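You operate a simulated robot arm through the tools that you are given. There is no shell and no other tool.

Carry out the task below with a simulated robot arm. There is one attempt and no reset: what you move stays moved.

Task
Sift one scoop from the red basin into the tin cup.
Fine: use the scoop on the bench; rock the sieve till nothing more runs through; tip its rest back into the red basin; scoop and sieve go back; spill nothing.

The check looks at the end state, three seconds after you hand in, the way a careful person would. Anything else that was tipped, shoved, dropped, spilled or broken makes it a failure.

Robot
A 7-joint arm with a three-finger gripper, fixed in place. Base frame: the origin is at the foot of the arm, x ahead of it, y to its left, z up; the work surface is at about z = 800. Units: mm, rad, N and s.
Its first joint turns from -2.897 to 2.897 rad. Payload 2.69 kg.
The TCP is the grasp point between the finger pads, 30 mm short of the fingertips. In the tool frame z runs along the fingers and y along their closing line. Largest opening 128 mm; the body of the gripper starts 117 mm behind the TCP.
Orientation is told as [roll, pitch, yaw] about the base's x, y, z axes, in that order, counted from this pose: with the fingers straight down and closing along the base's y, the tool's x points along the base's -x, its y along +y and its z along -z.

Tools
- The arm moves only by the tool play_rows. Its argument "motion" is a list that holds one entry, the list of rows, each a list of 7 numbers: the shift along the tool's x, y, z in m, then the turn, a rotation vector about the tool's x, y, z in rad, then the opening in per cent of the stroke, from 0 (shut) to 100 (fully open). In form: [[[tx, ty, tz, ax, ay, az, gripper], ...]]. A call has 1 to 20 rows; each row is the pose to reach, as a shift and turn from the pose commanded when the call began, along the tool's axes at that moment. Each row takes 0.2 s and may step no farther than 50 mm and 0.15 rad from the row before; otherwise, or with a gripper value out of range, the whole call is refused. A pose out of reach is approached as far as the arm can. The call stops where the force on the tool passes 40 N (or 10 N more than at its start, if that is more) or the arm is blocked; 0.2 s more then pass. The fingers move at their own pace and stop on an object; they squeeze with about 25 N. The grip force told is the motor's: it shows also when the fingers shut on nothing. Time passes only in rows, and 0.2 s behind the last, so rows that repeat a pose let the fingers close. It gives the time, the measured TCP pose, the force on the tool (base axes), the opening and the grip force at its end, in the units of the frame above (readings bear some noise), with the torque about the TCP (base axes, N m) and any sound that the robot's microphone picked up, and new pictures: "views" is both (left out), scene, wrist or none.
- Cameras (640 x 400 px; columns grow to the right, rows downward): "scene" is fixed at [221.9, -500.3, 1673.2]; the picture's right is [0.63, -0.78, 0.00], its down [-0.51, -0.41, -0.75] and it looks along [0.59, 0.47, -0.66] (base axes); focal length 267 px, centre (320, 200). "wrist" rides on the gripper at [58, 54, -131] in the tool frame; the picture's right is [-0.68, 0.74, 0.00], its down [-0.62, -0.57, -0.55] and it looks along [-0.40, -0.37, 0.84] (tool axes); focal length 234 px, centre (320, 200). There is no depth. A picture from a camera that has moved, and an enlarged one, comes with that camera's place and axes in the base frame and with its lens.
- lift_body(by): slides the trunk up (or, below 0, down) by that many mm; the arm rides with it, the base frame stays. It gives what a move gives, with no picture.
- close_up(camera, box): a new picture of the part [left, top, right, bottom] of that camera's present view, enlarged. The clock stands still meanwhile.
- job_done(): hands the job in; it is judged then, once.

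Nothing tells you positions but the pictures and the camera data. Unless the task says otherwise, let go and move clear before handing in.

The tools are called after ">>>" as a command line: name --argument value ..., lists and objects as JSON in quotes. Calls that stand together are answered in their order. play_rows: Moves the arm, as the interface text tells. Its arguments: {"type":"object","properties":{"motion":{"type":"array","items":{"type":"array","items":{"type":"array","items":{"type":"number"}}}},"views":{"type":"string","enum":["both","scene","wrist","none"]}},"required":["motion"]} The other tools are called the same way: lift_body (by) slides the trunk up or down; close_up (camera, box) takes an enlarged picture of a part of a camera's view; job_done () hands the job in.

At the start:

```text
clock: 0.0
position: [582.6, 327.2, 1376.4]
ee_rot: [0.001, -0.001, 0.002]
force: [0.2, -0.1, -0.2]
ft_torque: [-0.01, 0.02, -0.01]
grip_width: 128.1
grip_force: 0.1
trunk travel left (down, up): [-225.0, 125.0]
```

scene: 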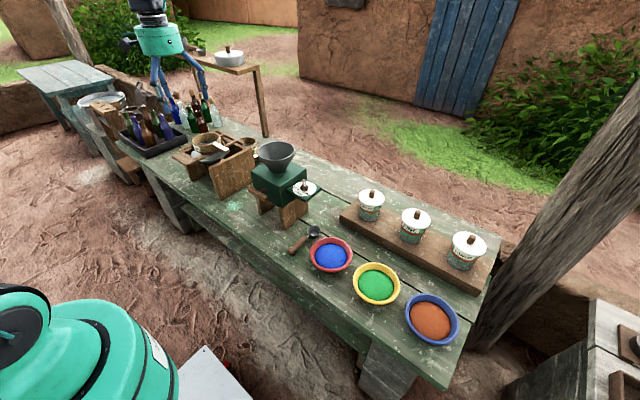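
wrist: 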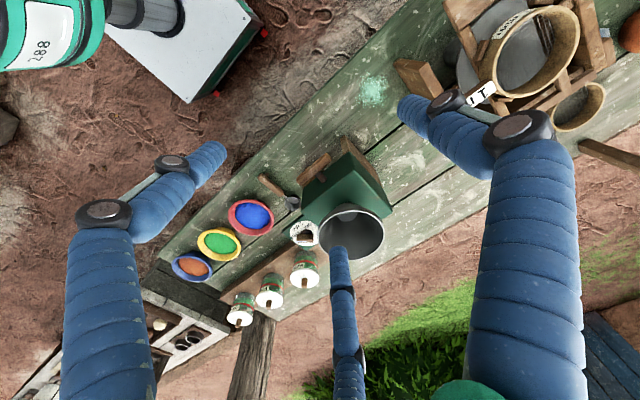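

I see a bench with three coloured basins (red with blue powder, yellow, blue), a scoop next to the red basin, a green box with a funnel, and a rack of sieves further left. I'll look closer before moving anything.

>>> close_up --camera "scene" --box '[160, 100, 340, 230]'

>>> close_up --camera "scene" --box '[240, 130, 400, 310]'

>>> close_up --camera "scene" --box '[330, 170, 510, 360]'

>>> close_up --camera "wrist" --box '[380, 0, 640, 160]'

>>> close_up --camera "wrist" --box '[160, 130, 400, 330]'

>>> close_up --camera "scene" --box '[70, 60, 250, 180]'

```text
3.08 times, centred on (250, 165) of scene
camera zoom: at [221.9, -500.3, 1673.2], right [0.63, -0.78, 0.0], down [-0.51, -0.41, -0.75], along [0.59, 0.47, -0.66], focal length 822 px, centre (535, 308)
```

zoom: 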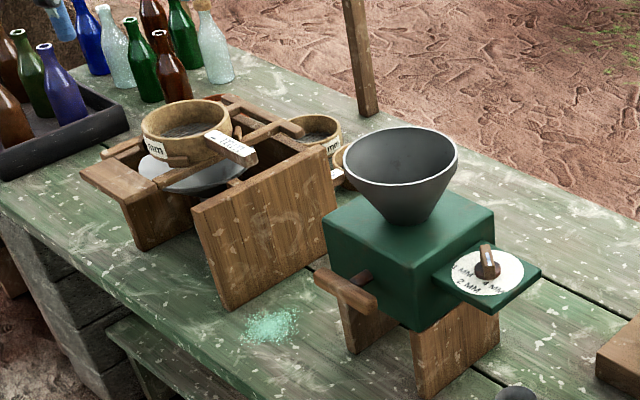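

```text
2.22 times, centred on (320, 220) of scene
camera zoom: at [221.9, -500.3, 1673.2], right [0.63, -0.78, 0.0], down [-0.51, -0.41, -0.75], along [0.59, 0.47, -0.66], focal length 594 px, centre (320, 156)
```

zoom: 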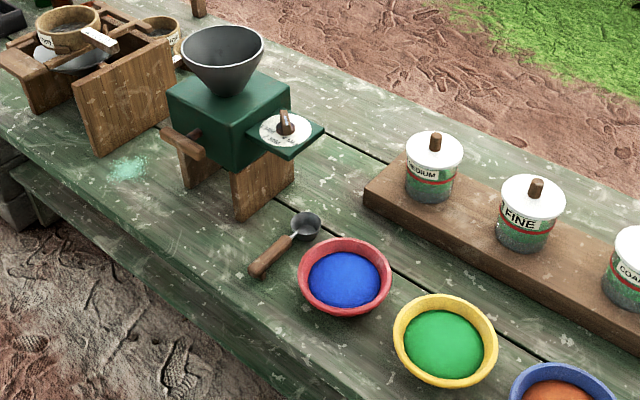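

```text
2.11 times, centred on (420, 265) of scene
camera zoom: at [221.9, -500.3, 1673.2], right [0.63, -0.78, 0.0], down [-0.51, -0.41, -0.75], along [0.59, 0.47, -0.66], focal length 562 px, centre (110, 63)
```

zoom: 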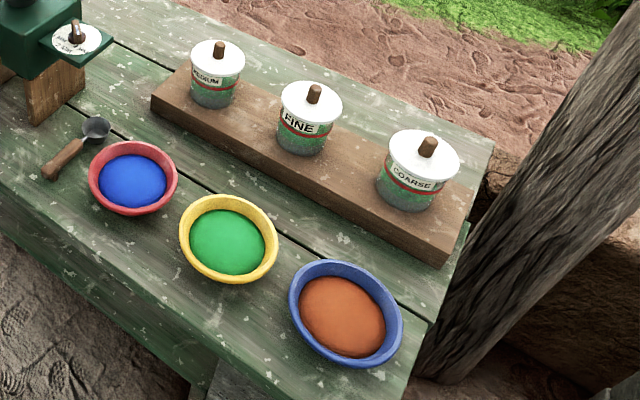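

```text
2.46 times, centred on (510, 80) of wrist
camera zoom: at [523.7, 383.0, 1505.8], right [0.68, 0.74, 0.0], down [0.62, -0.57, 0.55], along [0.4, -0.37, -0.84], focal length 576 px, centre (-148, 495)
```

zoom: 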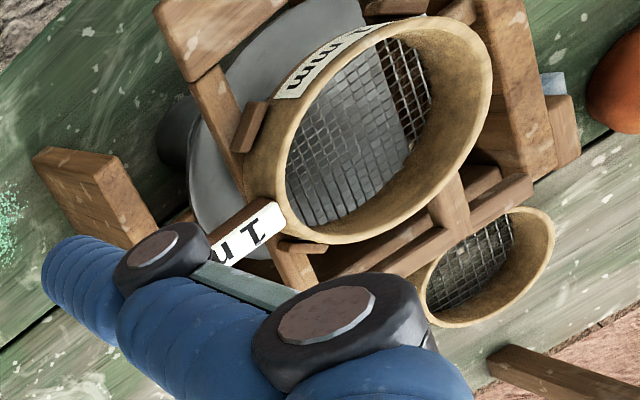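

```text
2.00 times, centred on (280, 230) of wrist
camera zoom: at [523.7, 383.0, 1505.8], right [0.68, 0.74, 0.0], down [0.62, -0.57, 0.55], along [0.4, -0.37, -0.84], focal length 468 px, centre (400, 140)
```

zoom: 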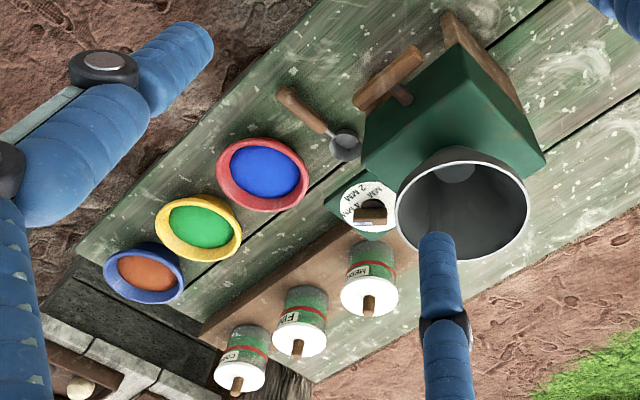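

```text
3.33 times, centred on (160, 120) of scene
camera zoom: at [221.9, -500.3, 1673.2], right [0.63, -0.78, 0.0], down [-0.51, -0.41, -0.75], along [0.59, 0.47, -0.66], focal length 890 px, centre (853, 467)
```

zoom: 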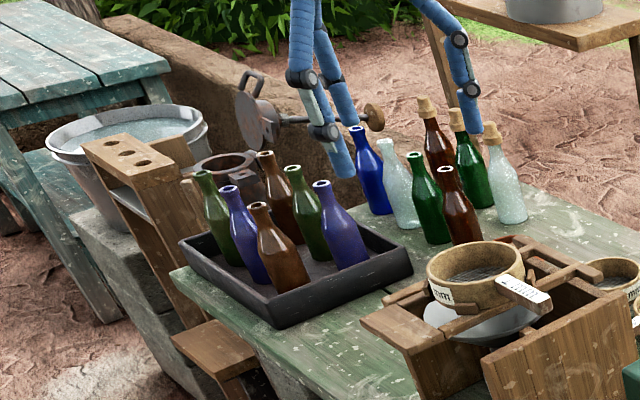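

I take the red basin to be near (738,-143), the scoop lying along x near y≈5 (handle end x≈683, bowl x≈809), and the sieve on its stand near (790,666,1015). I'll look at the gripper and turn the wrist camera toward the sieve stand.

>>> close_up --camera "scene" --box '[100, 0, 260, 100]'

>>> play_rows --motion '[[[0, 0.015, 0, 0, 0, -0.14, 100], [0, 0.03, 0, 0, 0, -0.28, 100], [0, 0.045, 0, 0, 0, -0.42, 100], [0, 0.06, 0, 0, 0, -0.56, 100], [0, 0.075, 0, 0, 0, -0.7, 100], [0, 0.09, 0, 0, 0, -0.84, 100], [0, 0.105, 0, 0, 0, -0.98, 100], [0, 0.12, 0, 0, 0, -1.12, 100], [0, 0.135, 0, 0, 0, -1.26, 100], [0, 0.15, 0, 0, 0, -1.4, 100], [0, 0.15, 0, 0, 0, -1.4, 100]]]'

```text
4.00 times, centred on (180, 50) of scene
camera zoom: at [221.9, -500.3, 1673.2], right [0.63, -0.78, 0.0], down [-0.51, -0.41, -0.75], along [0.59, 0.47, -0.66], focal length 1069 px, centre (880, 800)
```

zoom: 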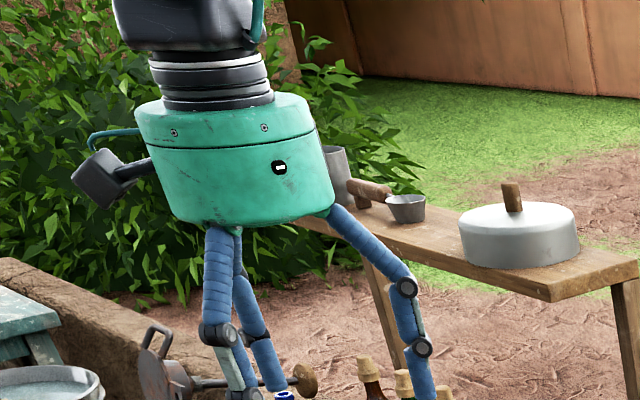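

```text
clock: 2.4
position: [583.2, 478.4, 1378.4]
ee_rot: [0.0, -0.001, 1.402]
force: [0.6, 1.1, 0.0]
ft_torque: [-0.02, -0.01, 0.0]
grip_width: 128.2
grip_force: 0.1
trunk travel left (down, up): [-225.0, 125.0]
camera wrist: at [519.5, 430.3, 1506.9], right [-0.61, 0.79, 0.0], down [0.66, 0.51, 0.55], along [0.43, 0.34, -0.84], focal length 234 px, centre (320, 200)
```

scene: 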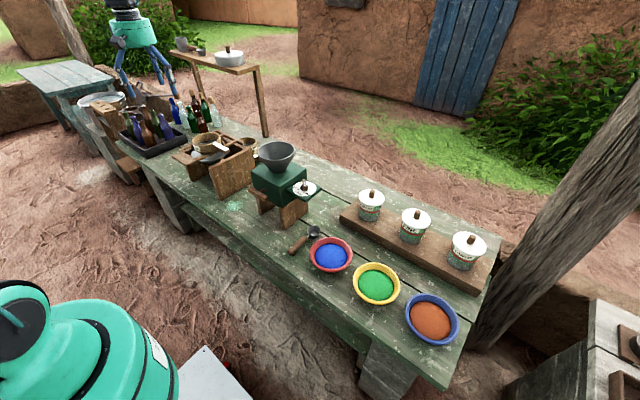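
wrist: 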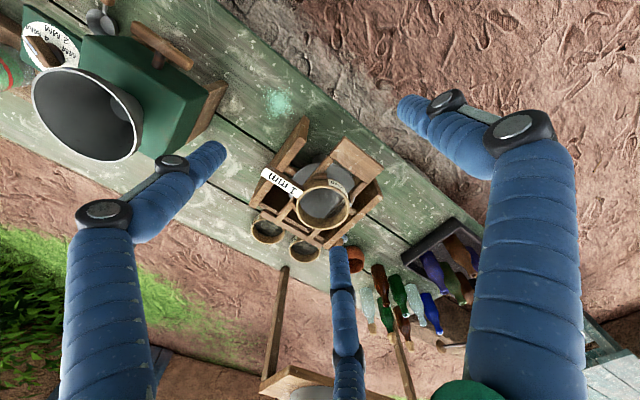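

The view now covers the sieve stand from above: one sieve ("1 mm"?) on the rails, and two more beyond it. I'll zoom in.

>>> close_up --camera "wrist" --box '[230, 100, 400, 280]'

>>> close_up --camera "wrist" --box '[0, 0, 240, 170]'

```text
2.22 times, centred on (315, 190) of wrist
camera zoom: at [519.5, 430.3, 1506.9], right [-0.61, 0.79, 0.0], down [0.66, 0.51, 0.55], along [0.43, 0.34, -0.84], focal length 520 px, centre (331, 222)
```

zoom: 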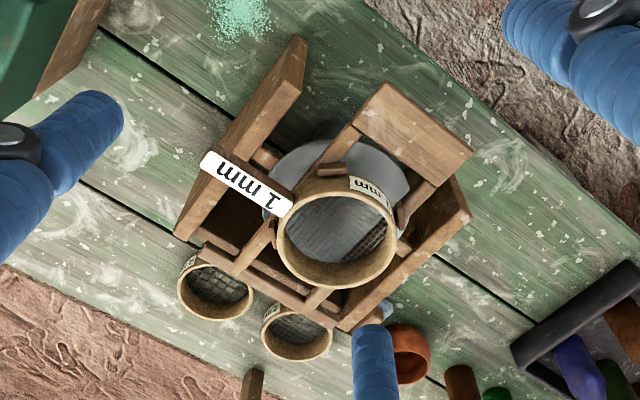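

```text
2.35 times, centred on (120, 85) of wrist
camera zoom: at [519.5, 430.3, 1506.9], right [-0.61, 0.79, 0.0], down [0.66, 0.51, 0.55], along [0.43, 0.34, -0.84], focal length 551 px, centre (791, 471)
```

zoom: 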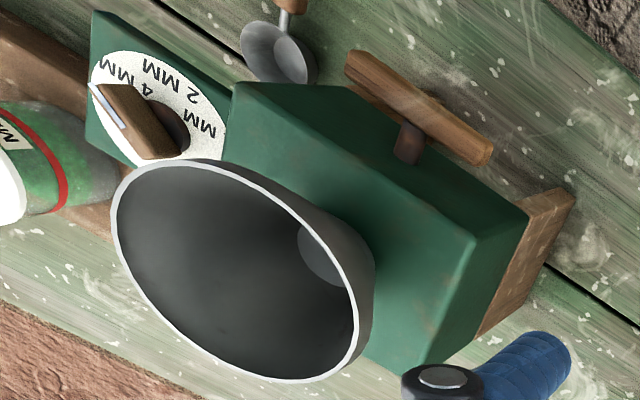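

The sieve on the stand is marked "1 mm", with two others behind and a grey pan-like thing under it. I need a lower, more sideways look at the stand to find the tin cup.

>>> play_rows --motion '[[[0.0065, 0.0093, 0.0178, 0.041, -0.044, 0, 100], [0.013, 0.0186, 0.0356, 0.082, -0.089, 0, 100], [0.0195, 0.0279, 0.0534, 0.122, -0.133, 0, 100], [0.026, 0.0372, 0.0712, 0.163, -0.178, 0, 100], [0.0325, 0.0465, 0.089, 0.204, -0.222, 0, 100], [0.039, 0.0558, 0.1068, 0.245, -0.266, 0, 100], [0.0455, 0.0651, 0.1246, 0.286, -0.311, 0, 100], [0.052, 0.0744, 0.1424, 0.326, -0.355, 0, 100], [0.0585, 0.0837, 0.1602, 0.367, -0.4, 0, 100], [0.065, 0.093, 0.178, 0.408, -0.444, 0, 100]]]' --views "wrist"

```text
clock: 4.6
position: [480.7, 430.6, 1197.8]
ee_rot: [-0.438, -0.433, 1.497]
force: [0.4, 0.1, 0.4]
ft_torque: [0.0, 0.02, -0.04]
grip_width: 127.9
grip_force: 0.0
trunk travel left (down, up): [-225.0, 125.0]
camera wrist: at [368.9, 345.7, 1259.2], right [-0.61, 0.79, 0.0], down [0.3, 0.23, 0.93], along [0.73, 0.57, -0.38], focal length 234 px, centre (320, 200)
```

wrist: 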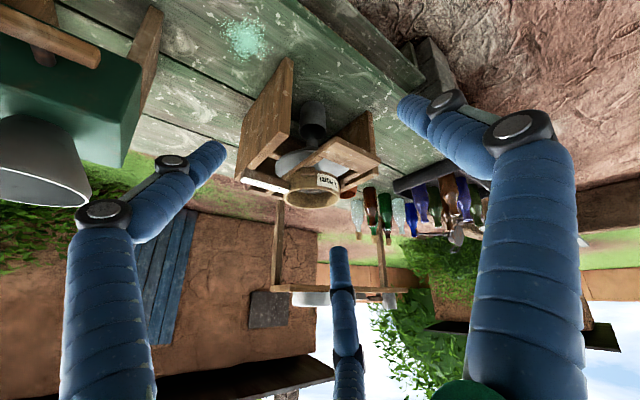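

>>> close_up --camera "wrist" --box '[220, 50, 390, 220]'

>>> close_up --camera "wrist" --box '[260, 80, 340, 150]'

```text
2.35 times, centred on (305, 135) of wrist
camera zoom: at [368.9, 345.7, 1259.2], right [-0.61, 0.79, 0.0], down [0.3, 0.23, 0.93], along [0.73, 0.57, -0.38], focal length 551 px, centre (355, 353)
```

zoom: 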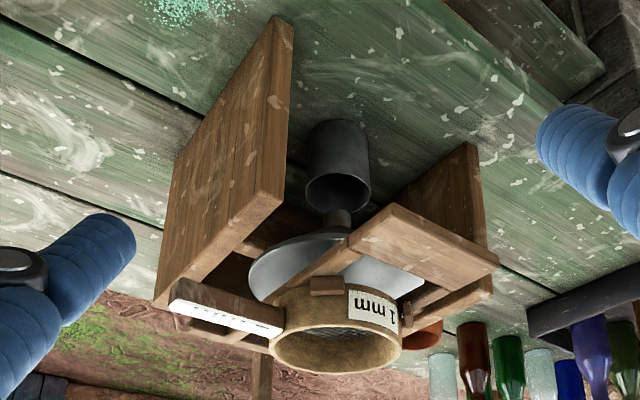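

```text
5.71 times, centred on (300, 115) of wrist
camera zoom: at [368.9, 345.7, 1259.2], right [-0.61, 0.79, 0.0], down [0.3, 0.23, 0.93], along [0.73, 0.57, -0.38], focal length 1338 px, centre (434, 686)
```

zoom: 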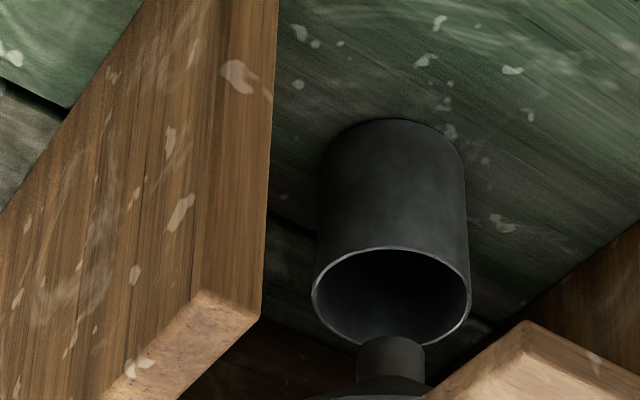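

Clear now: a sieve ("1 mm") rides on rails above a funnel whose spout ends over a dark tin cup standing on the bench. Next I'll level the gripper and go look at the scoop and red basin from close by.

>>> play_rows --motion '[[[-0.0084, -0.0077, -0.0165, -0.082, 0.089, 0, 100], [-0.0167, -0.0154, -0.033, -0.163, 0.178, 0, 100], [-0.025, -0.023, -0.0494, -0.245, 0.266, 0, 100], [-0.0334, -0.0307, -0.0659, -0.326, 0.355, 0, 100], [-0.0418, -0.0384, -0.0824, -0.408, 0.444, 0, 100], [-0.0418, -0.0384, -0.0824, -0.408, 0.444, 0, 100]]]' --views "wrist"

>>> close_up --camera "wrist" --box '[220, 50, 420, 250]'

>>> play_rows --motion '[[[0.033, -0.0172, 0.0167, 0, 0, 0.054, 100], [0.066, -0.0343, 0.0333, 0, 0, 0.108, 100], [0.0989, -0.0515, 0.05, 0, 0, 0.1625, 100], [0.1318, -0.0687, 0.0667, 0, 0, 0.217, 100], [0.1648, -0.0858, 0.0833, 0, 0, 0.271, 100], [0.1978, -0.103, 0.1, 0, 0, 0.325, 100], [0.2307, -0.1202, 0.1167, 0, 0, 0.379, 100], [0.2637, -0.1373, 0.1333, 0, 0, 0.433, 100], [0.2966, -0.1545, 0.15, 0, 0, 0.4875, 100], [0.3296, -0.1717, 0.1667, 0, 0, 0.5417, 100], [0.3625, -0.1888, 0.1833, 0, 0, 0.596, 100], [0.3955, -0.206, 0.2, 0, 0, 0.65, 100], [0.3955, -0.206, 0.2, 0, 0, 0.65, 100]]]' --views "both"

```text
clock: 6.0
position: [480.9, 431.1, 1296.6]
ee_rot: [0.002, 0.001, 1.401]
force: [-0.2, 0.9, -0.3]
ft_torque: [-0.01, 0.0, 0.0]
grip_width: 127.9
grip_force: 0.1
trunk travel left (down, up): [-225.0, 125.0]
camera wrist: at [417.1, 382.6, 1426.6], right [-0.61, 0.79, 0.0], down [0.66, 0.51, 0.55], along [0.43, 0.33, -0.84], focal length 234 px, centre (320, 200)
```

wrist: 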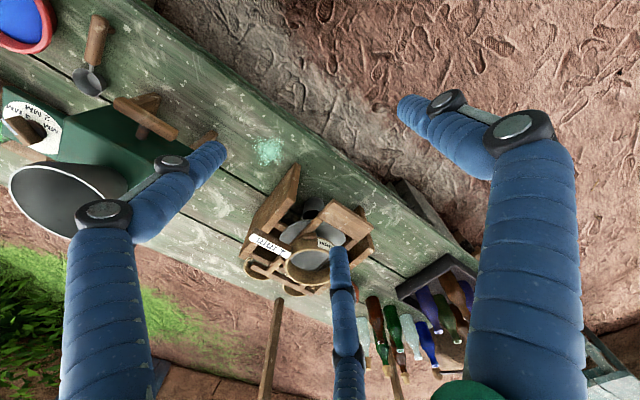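

```text
2.00 times, centred on (320, 150) of wrist
camera zoom: at [417.1, 382.6, 1426.6], right [-0.61, 0.79, 0.0], down [0.66, 0.51, 0.55], along [0.43, 0.33, -0.84], focal length 468 px, centre (320, 300)
```

zoom: 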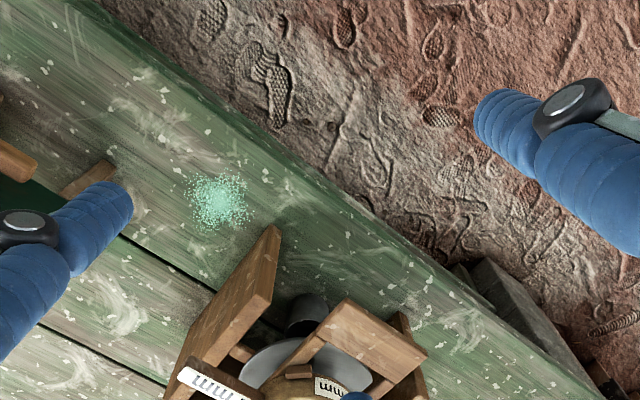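

```text
clock: 8.8
position: [615.4, 5.0, 1098.6]
ee_rot: [0.0, -0.001, 0.75]
force: [0.1, -0.3, -0.8]
ft_torque: [0.07, -0.01, 0.02]
grip_width: 127.8
grip_force: 0.1
trunk travel left (down, up): [-225.0, 125.0]
camera wrist: at [535.6, 5.1, 1227.9], right [-0.01, 1.0, 0.0], down [0.84, 0.01, 0.55], along [0.55, 0.0, -0.84], focal length 234 px, centre (320, 200)
```

scene: 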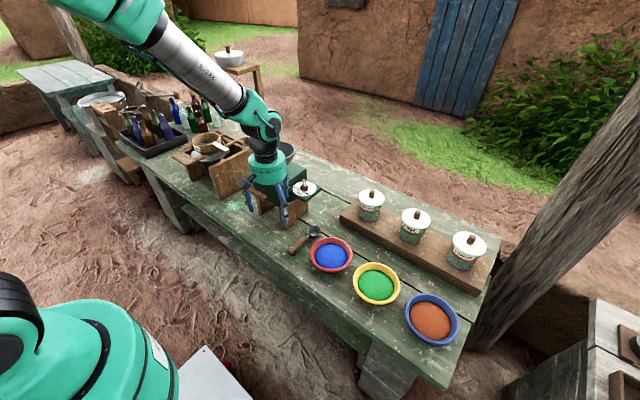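
wrist: 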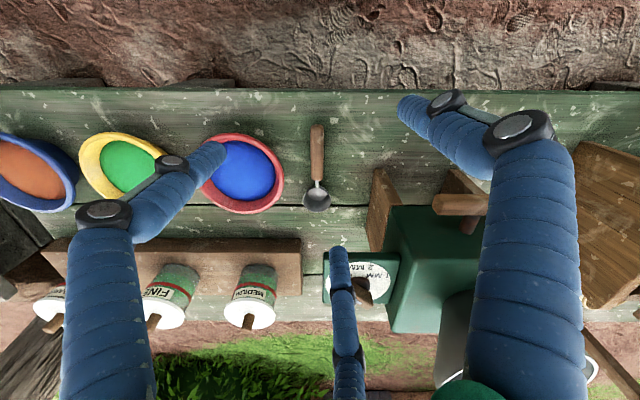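

>>> close_up --camera "wrist" --box '[180, 100, 400, 260]'

>>> close_up --camera "wrist" --box '[280, 110, 360, 220]'

>>> close_up --camera "scene" --box '[220, 140, 360, 280]'

```text
2.50 times, centred on (290, 180) of wrist
camera zoom: at [535.6, 5.1, 1227.9], right [-0.01, 1.0, 0.0], down [0.84, 0.01, 0.55], along [0.55, 0.0, -0.84], focal length 585 px, centre (395, 250)
```

zoom: 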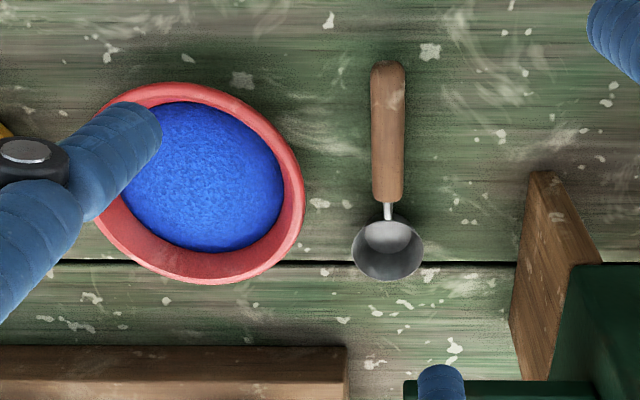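

```text
3.64 times, centred on (320, 165) of wrist
camera zoom: at [535.6, 5.1, 1227.9], right [-0.01, 1.0, 0.0], down [0.84, 0.01, 0.55], along [0.55, 0.0, -0.84], focal length 852 px, centre (320, 327)
```

zoom: 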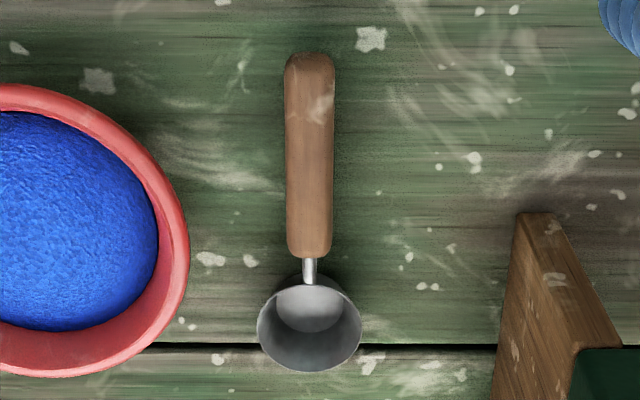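

```text
2.86 times, centred on (290, 210) of scene
camera zoom: at [221.9, -500.3, 1673.2], right [0.63, -0.78, 0.0], down [-0.51, -0.41, -0.75], along [0.59, 0.47, -0.66], focal length 763 px, centre (406, 171)
```

zoom: 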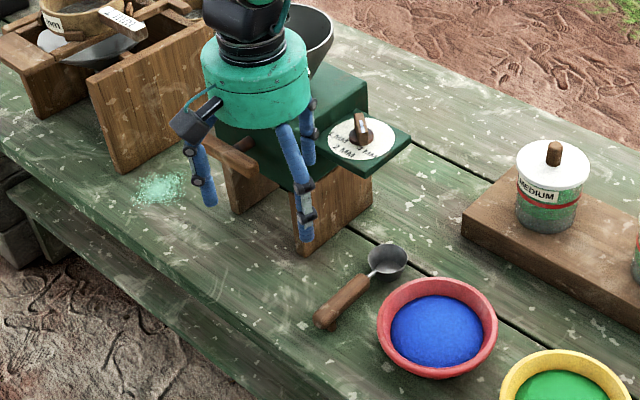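

The scoop's bowl is about 57 mm across at (790,-1), and its handle runs back to x≈650. I want a low side view to see how high the handle sits.

>>> play_rows --motion '[[[0.0106, 0.0099, 0.0198, 0.0476, -0.0518, 0, 100], [0.0212, 0.0198, 0.0396, 0.0952, -0.1036, 0, 100], [0.0318, 0.0297, 0.0594, 0.1428, -0.1554, 0, 100], [0.0424, 0.0396, 0.0792, 0.1904, -0.2072, 0, 100], [0.053, 0.0495, 0.099, 0.238, -0.259, 0, 100], [0.0636, 0.0594, 0.1188, 0.2856, -0.3108, 0, 100], [0.0742, 0.0693, 0.1386, 0.3332, -0.3626, 0, 100], [0.0848, 0.0792, 0.1584, 0.3808, -0.4144, 0, 100], [0.0954, 0.0891, 0.1782, 0.4284, -0.4662, 0, 100], [0.106, 0.099, 0.198, 0.476, -0.518, 0, 100], [0.106, 0.099, 0.198, 0.476, -0.518, 0, 100]]]' --views "wrist"

>>> close_up --camera "wrist" --box '[200, 60, 420, 220]'

>>> close_up --camera "wrist" --box '[275, 100, 355, 180]'

```text
clock: 11.2
position: [468.6, 6.7, 900.6]
ee_rot: [-0.521, -0.496, 0.886]
force: [-0.6, 0.4, -0.6]
ft_torque: [-0.04, 0.02, -0.04]
grip_width: 127.7
grip_force: 0.0
trunk travel left (down, up): [-225.0, 125.0]
camera wrist: at [323.5, 5.7, 947.0], right [-0.01, 1.0, 0.0], down [0.28, 0.0, 0.96], along [0.96, 0.01, -0.28], focal length 234 px, centre (320, 200)
```

wrist: 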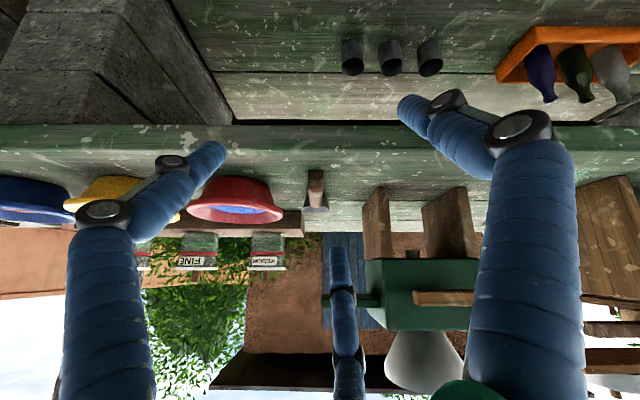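

```text
2.50 times, centred on (310, 140) of wrist
camera zoom: at [323.5, 5.7, 947.0], right [-0.01, 1.0, 0.0], down [0.28, 0.0, 0.96], along [0.96, 0.01, -0.28], focal length 585 px, centre (345, 350)
```

zoom: 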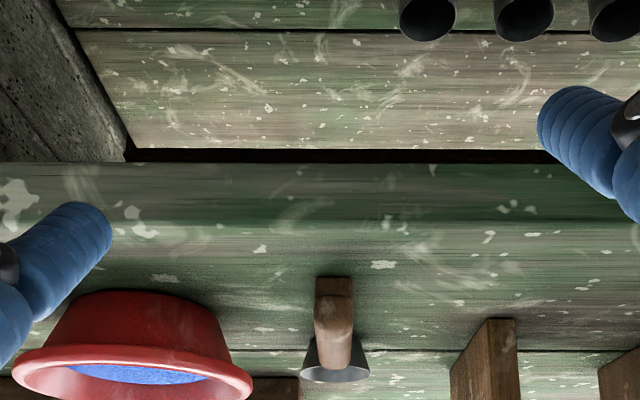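

```text
5.00 times, centred on (315, 140) of wrist
camera zoom: at [323.5, 5.7, 947.0], right [-0.01, 1.0, 0.0], down [0.28, 0.0, 0.96], along [0.96, 0.01, -0.28], focal length 1171 px, centre (345, 500)
```

zoom: 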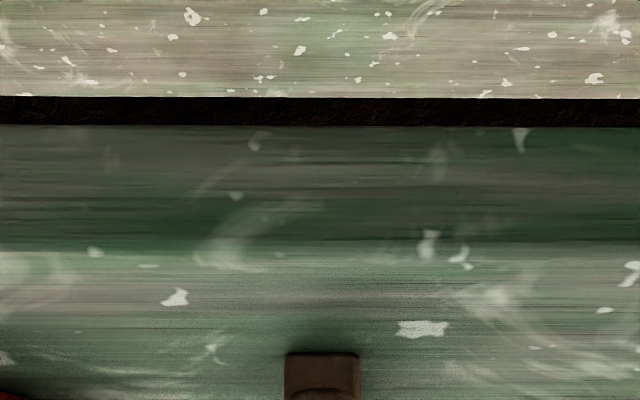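

The handle lies almost on the bench (top about z≈817 at its back end, ≈832 near the bowl) and the bowl rim is at z≈832. Before grasping, I'll shut the fingers in free air to see how they really close.

>>> play_rows --motion '[[[0, 0, 0, 0, 0, 0, 50], [0, 0, 0, 0, 0, 0, 20], [0, 0, 0, 0, 0, 0, 20]]]' --views "wrist"

>>> close_up --camera "scene" --box '[150, 150, 350, 300]'

>>> close_up --camera "wrist" --box '[270, 150, 350, 230]'

```text
clock: 12.0
position: [469.5, 7.0, 900.1]
ee_rot: [-0.522, -0.496, 0.885]
force: [0.0, 0.4, -0.5]
ft_torque: [0.0, -0.02, 0.02]
grip_width: 25.3
grip_force: 0.0
trunk travel left (down, up): [-225.0, 125.0]
camera wrist: at [323.8, 5.8, 947.1], right [-0.01, 1.0, 0.0], down [0.28, 0.0, 0.96], along [0.96, 0.01, -0.28], focal length 234 px, centre (320, 200)
```

wrist: 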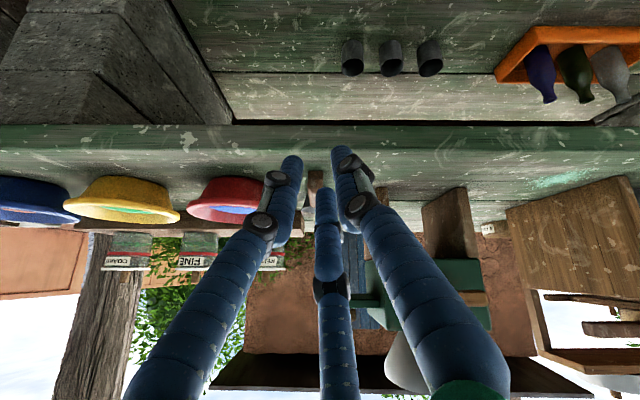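

```text
2.67 times, centred on (250, 225) of scene
camera zoom: at [221.9, -500.3, 1673.2], right [0.63, -0.78, 0.0], down [-0.51, -0.41, -0.75], along [0.59, 0.47, -0.66], focal length 712 px, centre (507, 133)
```

zoom: 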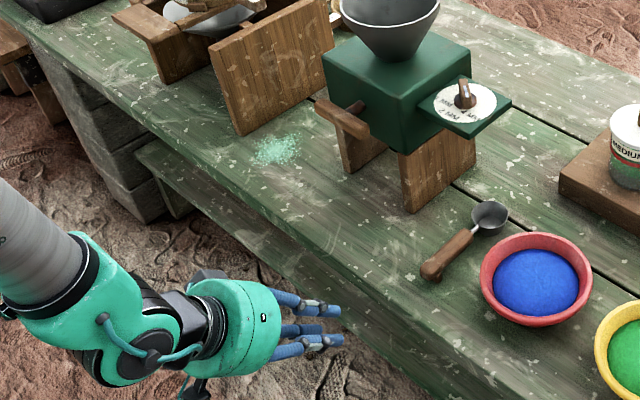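

```text
5.00 times, centred on (310, 190) of wrist
camera zoom: at [323.8, 5.8, 947.1], right [-0.01, 1.0, 0.0], down [0.28, 0.0, 0.96], along [0.96, 0.01, -0.28], focal length 1171 px, centre (370, 250)
```

zoom: 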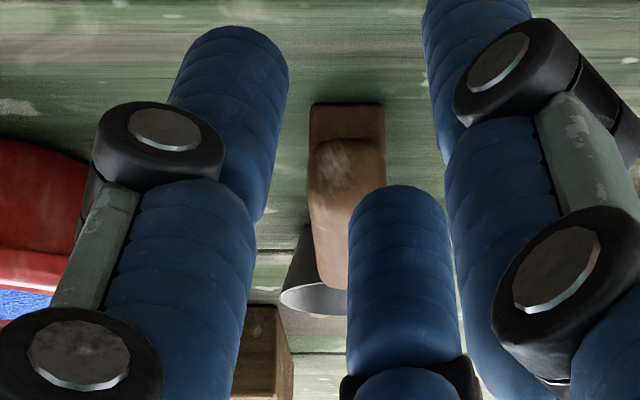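

The fingers close evenly about the tool axis, so a grip across the handle will work. Before touching the scoop, I'll rehearse the pouring pose at the sieve in free air (gripper pitched 60° forward, then rolled about the handle axis) to see whether the arm can do it.

>>> play_rows --motion '[[[-0.0118, -0.011, -0.0191, 0, 0, 0.125, 40], [-0.0236, -0.022, -0.0383, 0, 0, 0.25, 40], [-0.0353, -0.033, -0.0574, 0, 0, 0.375, 40], [-0.0471, -0.0439, -0.0765, 0, 0, 0.5, 40], [-0.0589, -0.0549, -0.0957, 0, 0, 0.625, 40], [-0.0707, -0.0659, -0.1148, 0, 0, 0.75, 40], [-0.0707, -0.0659, -0.1148, 0, 0, 0.75, 40]]]' --views "none"

>>> play_rows --motion '[[[-0.0188, -0.0018, -0.0103, 0, -0.087, 0, 40], [-0.0376, -0.0035, -0.0206, 0, -0.1735, 0, 40], [-0.0564, -0.0053, -0.0309, 0, -0.26, 0, 40], [-0.0752, -0.007, -0.0412, 0, -0.347, 0, 40], [-0.0752, -0.007, -0.0412, 0, -0.347, 0, 40]]]' --views "none"

>>> play_rows --motion '[[[-0.0067, 0.0463, 0.0116, -0.0505, 0, -0.0292, 40], [-0.0133, 0.0925, 0.0231, -0.101, 0, -0.0583, 40], [-0.02, 0.1388, 0.0347, -0.1515, 0, -0.0875, 40], [-0.0267, 0.185, 0.0462, -0.202, 0, -0.1167, 40], [-0.0333, 0.2313, 0.0578, -0.2525, 0, -0.1458, 40], [-0.04, 0.2775, 0.0693, -0.303, 0, -0.175, 40], [-0.0467, 0.3238, 0.0809, -0.3535, 0, -0.2042, 40], [-0.0533, 0.37, 0.0924, -0.404, 0, -0.2333, 40], [-0.06, 0.4163, 0.104, -0.4545, 0, -0.2625, 40], [-0.0667, 0.4625, 0.1155, -0.505, 0, -0.2917, 40], [-0.0733, 0.5088, 0.1271, -0.5555, 0, -0.3208, 40], [-0.08, 0.555, 0.1386, -0.606, 0, -0.35, 40], [-0.08, 0.555, 0.1386, -0.606, 0, -0.35, 40]]]' --views "both"

```text
clock: 13.6
position: [471.0, 5.5, 1048.6]
ee_rot: [0.007, -0.703, -0.005]
force: [-0.4, -0.2, 0.2]
ft_torque: [-0.02, -0.03, -0.02]
grip_width: 51.1
grip_force: 0.1
trunk travel left (down, up): [-225.0, 125.0]
```

```text
clock: 14.8
position: [500.8, -3.0, 1130.7]
ee_rot: [0.008, -1.05, -0.005]
force: [-0.2, -0.6, 0.2]
ft_torque: [0.02, 0.01, -0.01]
grip_width: 51.0
grip_force: 0.0
trunk travel left (down, up): [-225.0, 125.0]
```

```text
clock: 17.6
position: [660.8, 555.2, 1131.8]
ee_rot: [0.002, -1.05, 0.701]
force: [-0.5, 0.2, 0.1]
ft_torque: [0.02, 0.0, -0.03]
grip_width: 51.1
grip_force: 0.0
trunk travel left (down, up): [-225.0, 125.0]
camera wrist: at [516.0, 504.6, 1144.9], right [-0.22, 0.78, 0.59], down [0.24, -0.54, 0.81], along [0.95, 0.32, -0.06], focal length 234 px, centre (320, 200)
```

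scene: 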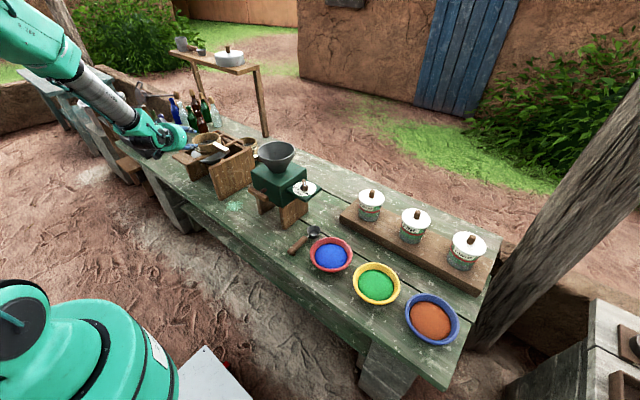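
wrist: 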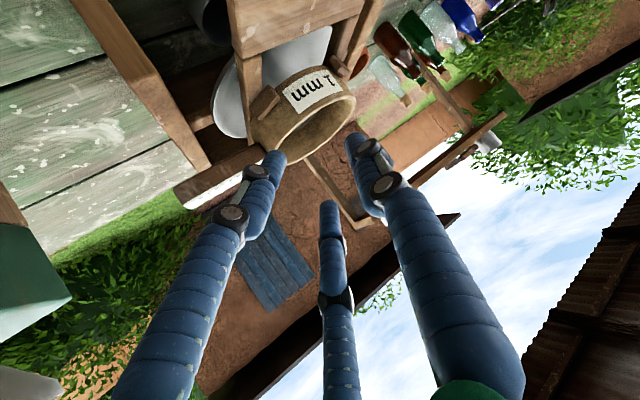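

The arm reaches there comfortably. Now the roll rehearsal about the handle axis, in free air.

>>> play_rows --motion '[[[0, 0, 0, -0.07, 0, 0.1212, 40], [0, 0, 0, -0.14, 0, 0.2425, 40], [0, 0, 0, -0.21, 0, 0.3637, 40], [0, 0, 0, -0.28, 0, 0.485, 40], [0, 0, 0, -0.35, 0, 0.6062, 40], [0, 0, 0, -0.42, 0, 0.7274, 40], [0, 0, 0, -0.49, 0, 0.8487, 40], [0, 0, 0, -0.56, 0, 0.9699, 40], [0, 0, 0, -0.63, 0, 1.0912, 40], [0, 0, 0, -0.7, 0, 1.2124, 40], [0, 0, 0, -0.77, 0, 1.3336, 40], [0, 0, 0, -0.84, 0, 1.4549, 40], [0, 0, 0, -0.91, 0, 1.5761, 40], [0, 0, 0, -0.98, 0, 1.6974, 40], [0, 0, 0, -1.05, 0, 1.8186, 40], [0, 0, 0, -1.12, 0, 1.9398, 40], [0, 0, 0, -1.19, 0, 2.0611, 40], [0, 0, 0, -1.26, 0, 2.1823, 40], [0, 0, 0, -1.26, 0, 2.1823, 40]]]' --views "both"

```text
clock: 21.6
position: [660.3, 552.3, 1133.0]
ee_rot: [2.185, 0.781, -0.082]
force: [0.1, 0.5, 0.1]
ft_torque: [0.03, 0.02, -0.04]
grip_width: 51.2
grip_force: 0.0
trunk travel left (down, up): [-225.0, 125.0]
camera wrist: at [583.8, 421.8, 1150.3], right [0.87, -0.5, -0.05], down [-0.12, -0.11, -0.99], along [0.49, 0.86, -0.16], focal length 234 px, centre (320, 200)
```

scene: 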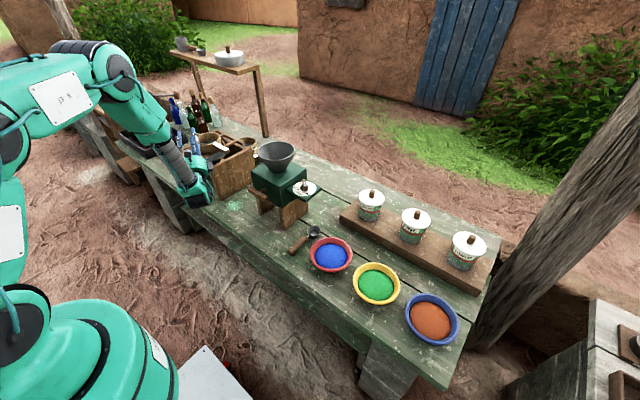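
wrist: 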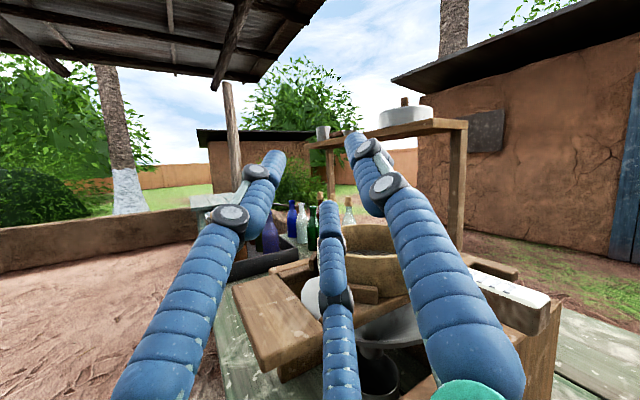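

The roll works to 144° with the arm well clear. From here the wrist camera has a good upright view of the stand, so I'll zoom in.

>>> close_up --camera "wrist" --box '[220, 190, 560, 400]'

>>> close_up --camera "scene" --box '[170, 120, 280, 210]'

```text
1.88 times, centred on (390, 295) of wrist
camera zoom: at [583.8, 421.8, 1150.3], right [0.87, -0.5, -0.05], down [-0.12, -0.11, -0.99], along [0.49, 0.86, -0.16], focal length 441 px, centre (188, 21)
```

zoom: 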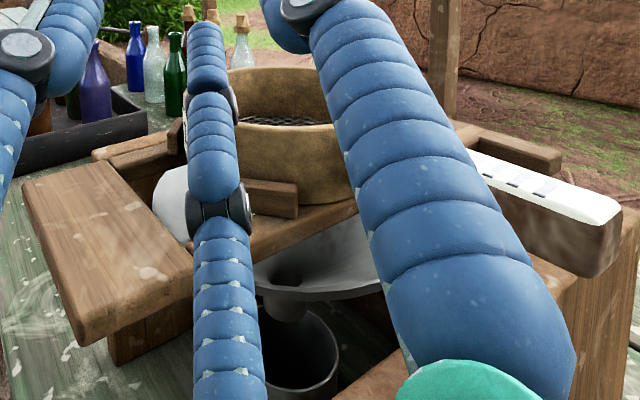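

```text
4.44 times, centred on (225, 165) of scene
camera zoom: at [221.9, -500.3, 1673.2], right [0.63, -0.78, 0.0], down [-0.51, -0.41, -0.75], along [0.59, 0.47, -0.66], focal length 1187 px, centre (742, 356)
```

zoom: 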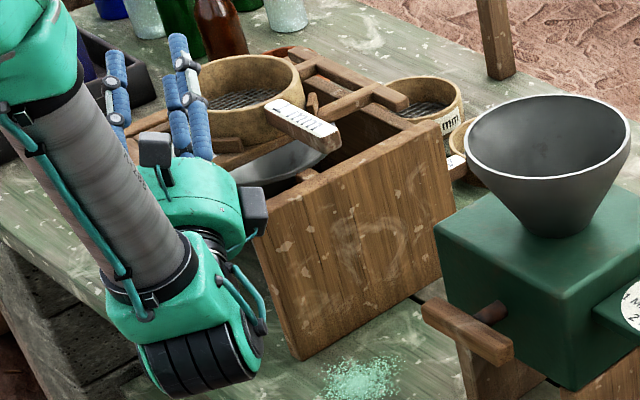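

I have a clear layout of the stand and the pouring pose is confirmed. I'll unroll, go back and line up behind the scoop's handle.

>>> play_rows --motion '[[[0, 0, 0, 0.07, 0, -0.1212, 40], [0, 0, 0, 0.14, 0, -0.2425, 40], [0, 0, 0, 0.21, 0, -0.3637, 40], [0, 0, 0, 0.28, 0, -0.485, 40], [0, 0, 0, 0.35, 0, -0.6062, 40], [0, 0, 0, 0.42, 0, -0.7274, 40], [0, 0, 0, 0.49, 0, -0.8487, 40], [0, 0, 0, 0.56, 0, -0.9699, 40], [0, 0, 0, 0.63, 0, -1.0912, 40], [0, 0, 0, 0.7, 0, -1.2124, 40], [0, 0, 0, 0.77, 0, -1.3336, 40], [0, 0, 0, 0.84, 0, -1.4549, 40], [0, 0, 0, 0.91, 0, -1.5761, 40], [0, 0, 0, 0.98, 0, -1.6974, 40], [0, 0, 0, 1.05, 0, -1.8186, 40], [0, 0, 0, 1.12, 0, -1.9398, 40], [0, 0, 0, 1.19, 0, -2.0611, 40], [0, 0, 0, 1.26, 0, -2.1823, 40], [0, 0, 0, 1.26, 0, -2.1823, 40]]]' --views "none"

>>> play_rows --motion '[[[0.03, -0.0277, -0.0212, 0.0466, 0, 0.0269, 40], [0.06, -0.0554, -0.0425, 0.0932, 0, 0.0538, 40], [0.09, -0.0831, -0.0637, 0.1398, 0, 0.0808, 40], [0.12, -0.1108, -0.0849, 0.1865, 0, 0.1077, 40], [0.15, -0.1385, -0.1062, 0.2331, 0, 0.1346, 40], [0.18, -0.1662, -0.1274, 0.2797, 0, 0.1615, 40], [0.21, -0.1938, -0.1486, 0.3263, 0, 0.1885, 40], [0.24, -0.2215, -0.1698, 0.3729, 0, 0.2154, 40], [0.27, -0.2492, -0.1911, 0.4195, 0, 0.2423, 40], [0.3, -0.2769, -0.2123, 0.4662, 0, 0.2692, 40], [0.33, -0.3046, -0.2335, 0.5128, 0, 0.2962, 40], [0.36, -0.3323, -0.2548, 0.5594, 0, 0.3231, 40], [0.39, -0.36, -0.276, 0.606, 0, 0.35, 40], [0.39, -0.36, -0.276, 0.606, 0, 0.35, 40]]]' --views "both"

```text
clock: 25.6
position: [658.9, 553.6, 1133.3]
ee_rot: [0.002, -1.054, 0.701]
force: [-0.4, -0.5, 0.9]
ft_torque: [-0.02, -0.02, 0.01]
grip_width: 51.3
grip_force: 0.0
trunk travel left (down, up): [-225.0, 125.0]
```

```text
clock: 28.6
position: [562.7, -3.9, 931.1]
ee_rot: [0.011, -1.05, -0.006]
force: [-0.1, -0.2, 1.0]
ft_torque: [0.0, 0.01, 0.02]
grip_width: 51.2
grip_force: 0.0
trunk travel left (down, up): [-225.0, 125.0]
camera wrist: at [419.7, 50.0, 944.2], right [0.34, 0.73, 0.59], down [-0.17, -0.57, 0.8], along [0.93, -0.37, -0.07], focal length 234 px, centre (320, 200)
```

scene: 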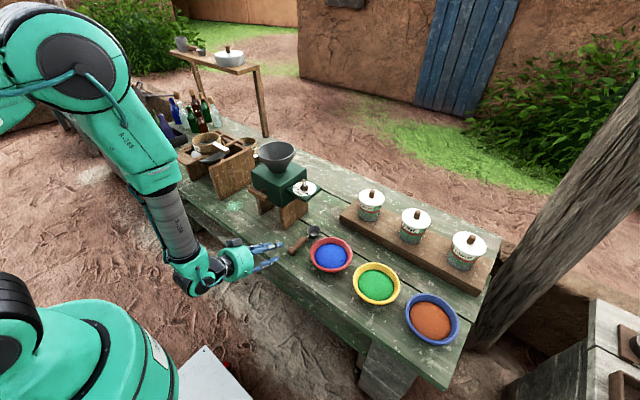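
wrist: 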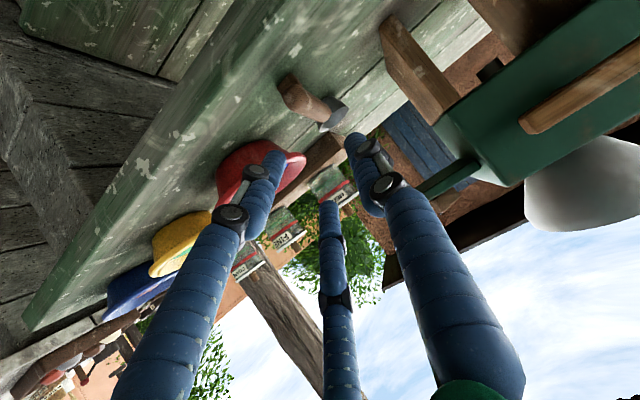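

The gripper is behind and above the handle. I'll come down to a pre-grasp just behind it and check alignment.

>>> play_rows --motion '[[[0.018, 0.0015, 0.032, 0, 0, 0, 45], [0.036, 0.003, 0.0635, 0, 0, 0, 45], [0.036, 0.003, 0.0635, 0, 0, 0, 45]]]' --views "both"

>>> close_up --camera "scene" --box '[220, 210, 360, 300]'

>>> close_up --camera "wrist" --box '[220, 40, 420, 200]'

```text
clock: 29.4
position: [600.4, 0.8, 869.3]
ee_rot: [0.009, -1.051, -0.006]
force: [0.1, -0.1, -0.9]
ft_torque: [-0.01, 0.0, 0.0]
grip_width: 57.6
grip_force: 0.0
trunk travel left (down, up): [-225.0, 125.0]
camera wrist: at [457.1, 54.9, 882.5], right [0.33, 0.73, 0.59], down [-0.17, -0.57, 0.8], along [0.93, -0.37, -0.07], focal length 234 px, centre (320, 200)
```

scene: 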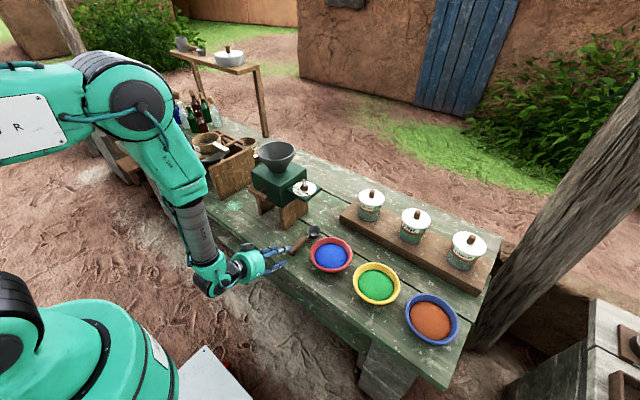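
wrist: 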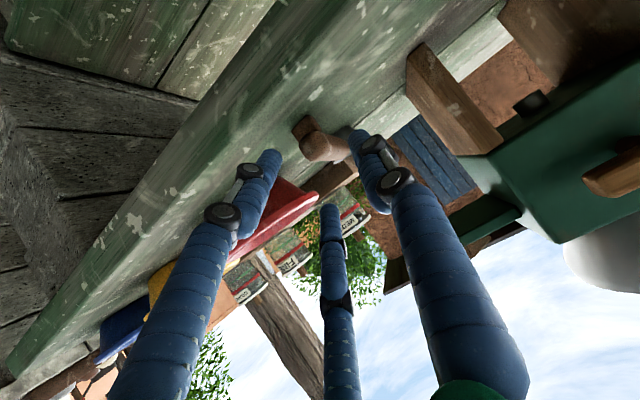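

```text
4.44 times, centred on (290, 255) of scene
camera zoom: at [221.9, -500.3, 1673.2], right [0.63, -0.78, 0.0], down [-0.51, -0.41, -0.75], along [0.59, 0.47, -0.66], focal length 1187 px, centre (453, -44)
```

zoom: 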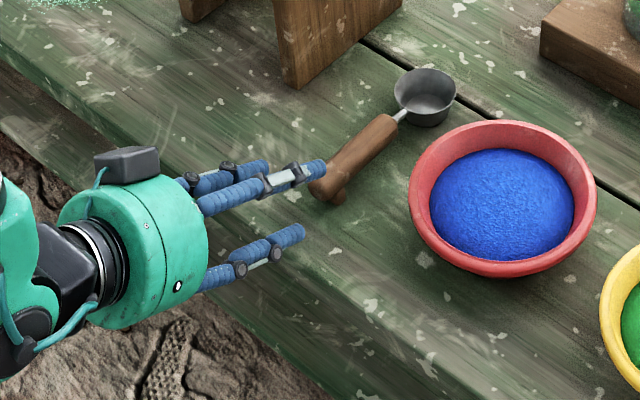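

```text
2.50 times, centred on (320, 120) of wrist
camera zoom: at [457.1, 54.9, 882.5], right [0.33, 0.73, 0.59], down [-0.17, -0.57, 0.8], along [0.93, -0.37, -0.07], focal length 585 px, centre (320, 400)
```

zoom: 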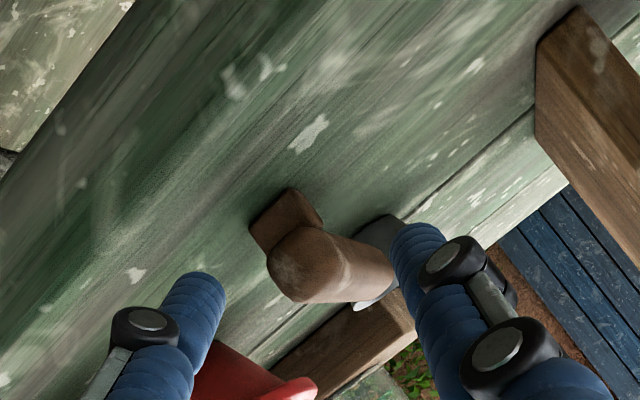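

The handle is a round wooden grip about 22 mm thick, raised on a small foot at its end (centre z≈822, y≈0). I'll slide the fingers along both sides of it and close.

>>> play_rows --motion '[[[-0.001, 0, 0.022, 0, 0, 0, 45], [-0.002, 0, 0.044, 0, 0, 0, 45], [-0.003, 0, 0.066, 0, 0, 0, 45], [-0.0035, 0, 0.088, 0, 0, 0, 45], [-0.0035, 0, 0.088, 0, 0, 0, 45]]]' --views "both"

>>> close_up --camera "scene" --box '[220, 210, 360, 300]'

>>> close_up --camera "wrist" --box '[220, 60, 420, 220]'

```text
clock: 30.6
position: [678.0, 2.4, 825.3]
ee_rot: [0.009, -1.051, -0.005]
force: [0.0, -0.5, 2.1]
ft_torque: [-0.04, -0.01, -0.03]
grip_width: 63.3
grip_force: 0.0
trunk travel left (down, up): [-225.0, 125.0]
camera wrist: at [534.0, 55.7, 839.3], right [0.33, 0.73, 0.59], down [-0.17, -0.57, 0.8], along [0.93, -0.37, -0.07], focal length 234 px, centre (320, 200)
```

scene: 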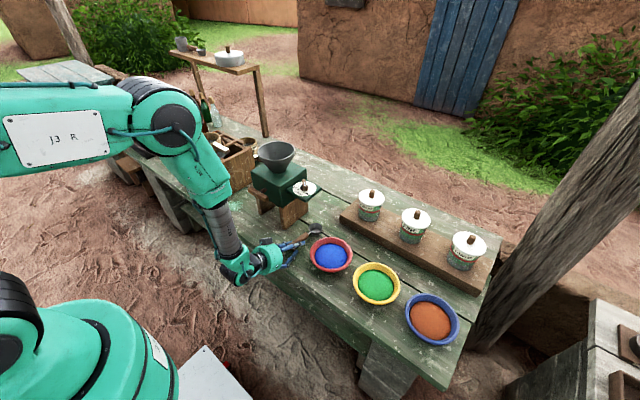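
wrist: 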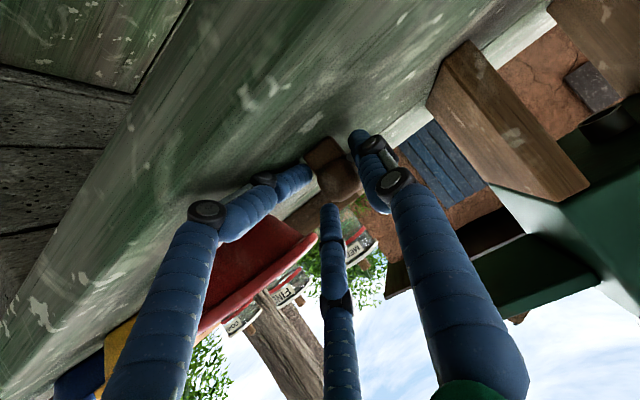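

```text
4.44 times, centred on (290, 255) of scene
camera zoom: at [221.9, -500.3, 1673.2], right [0.63, -0.78, 0.0], down [-0.51, -0.41, -0.75], along [0.59, 0.47, -0.66], focal length 1187 px, centre (453, -44)
```

zoom: 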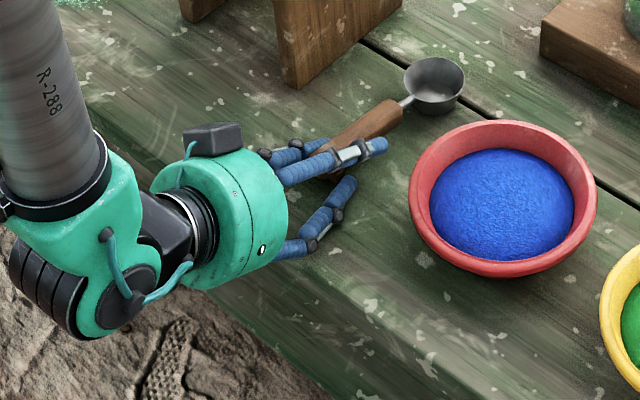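

```text
2.50 times, centred on (320, 140) of wrist
camera zoom: at [534.0, 55.7, 839.3], right [0.33, 0.73, 0.59], down [-0.17, -0.57, 0.8], along [0.93, -0.37, -0.07], focal length 585 px, centre (320, 350)
```

zoom: 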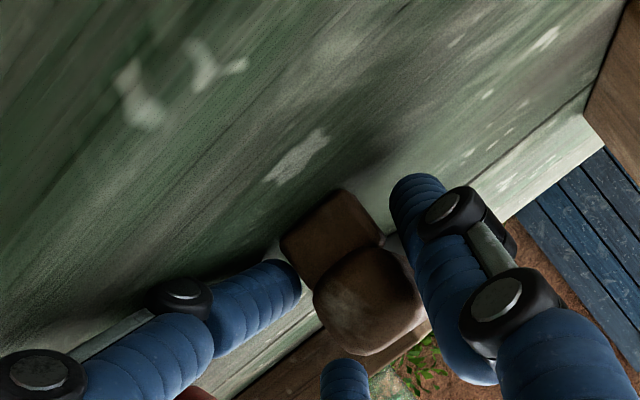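

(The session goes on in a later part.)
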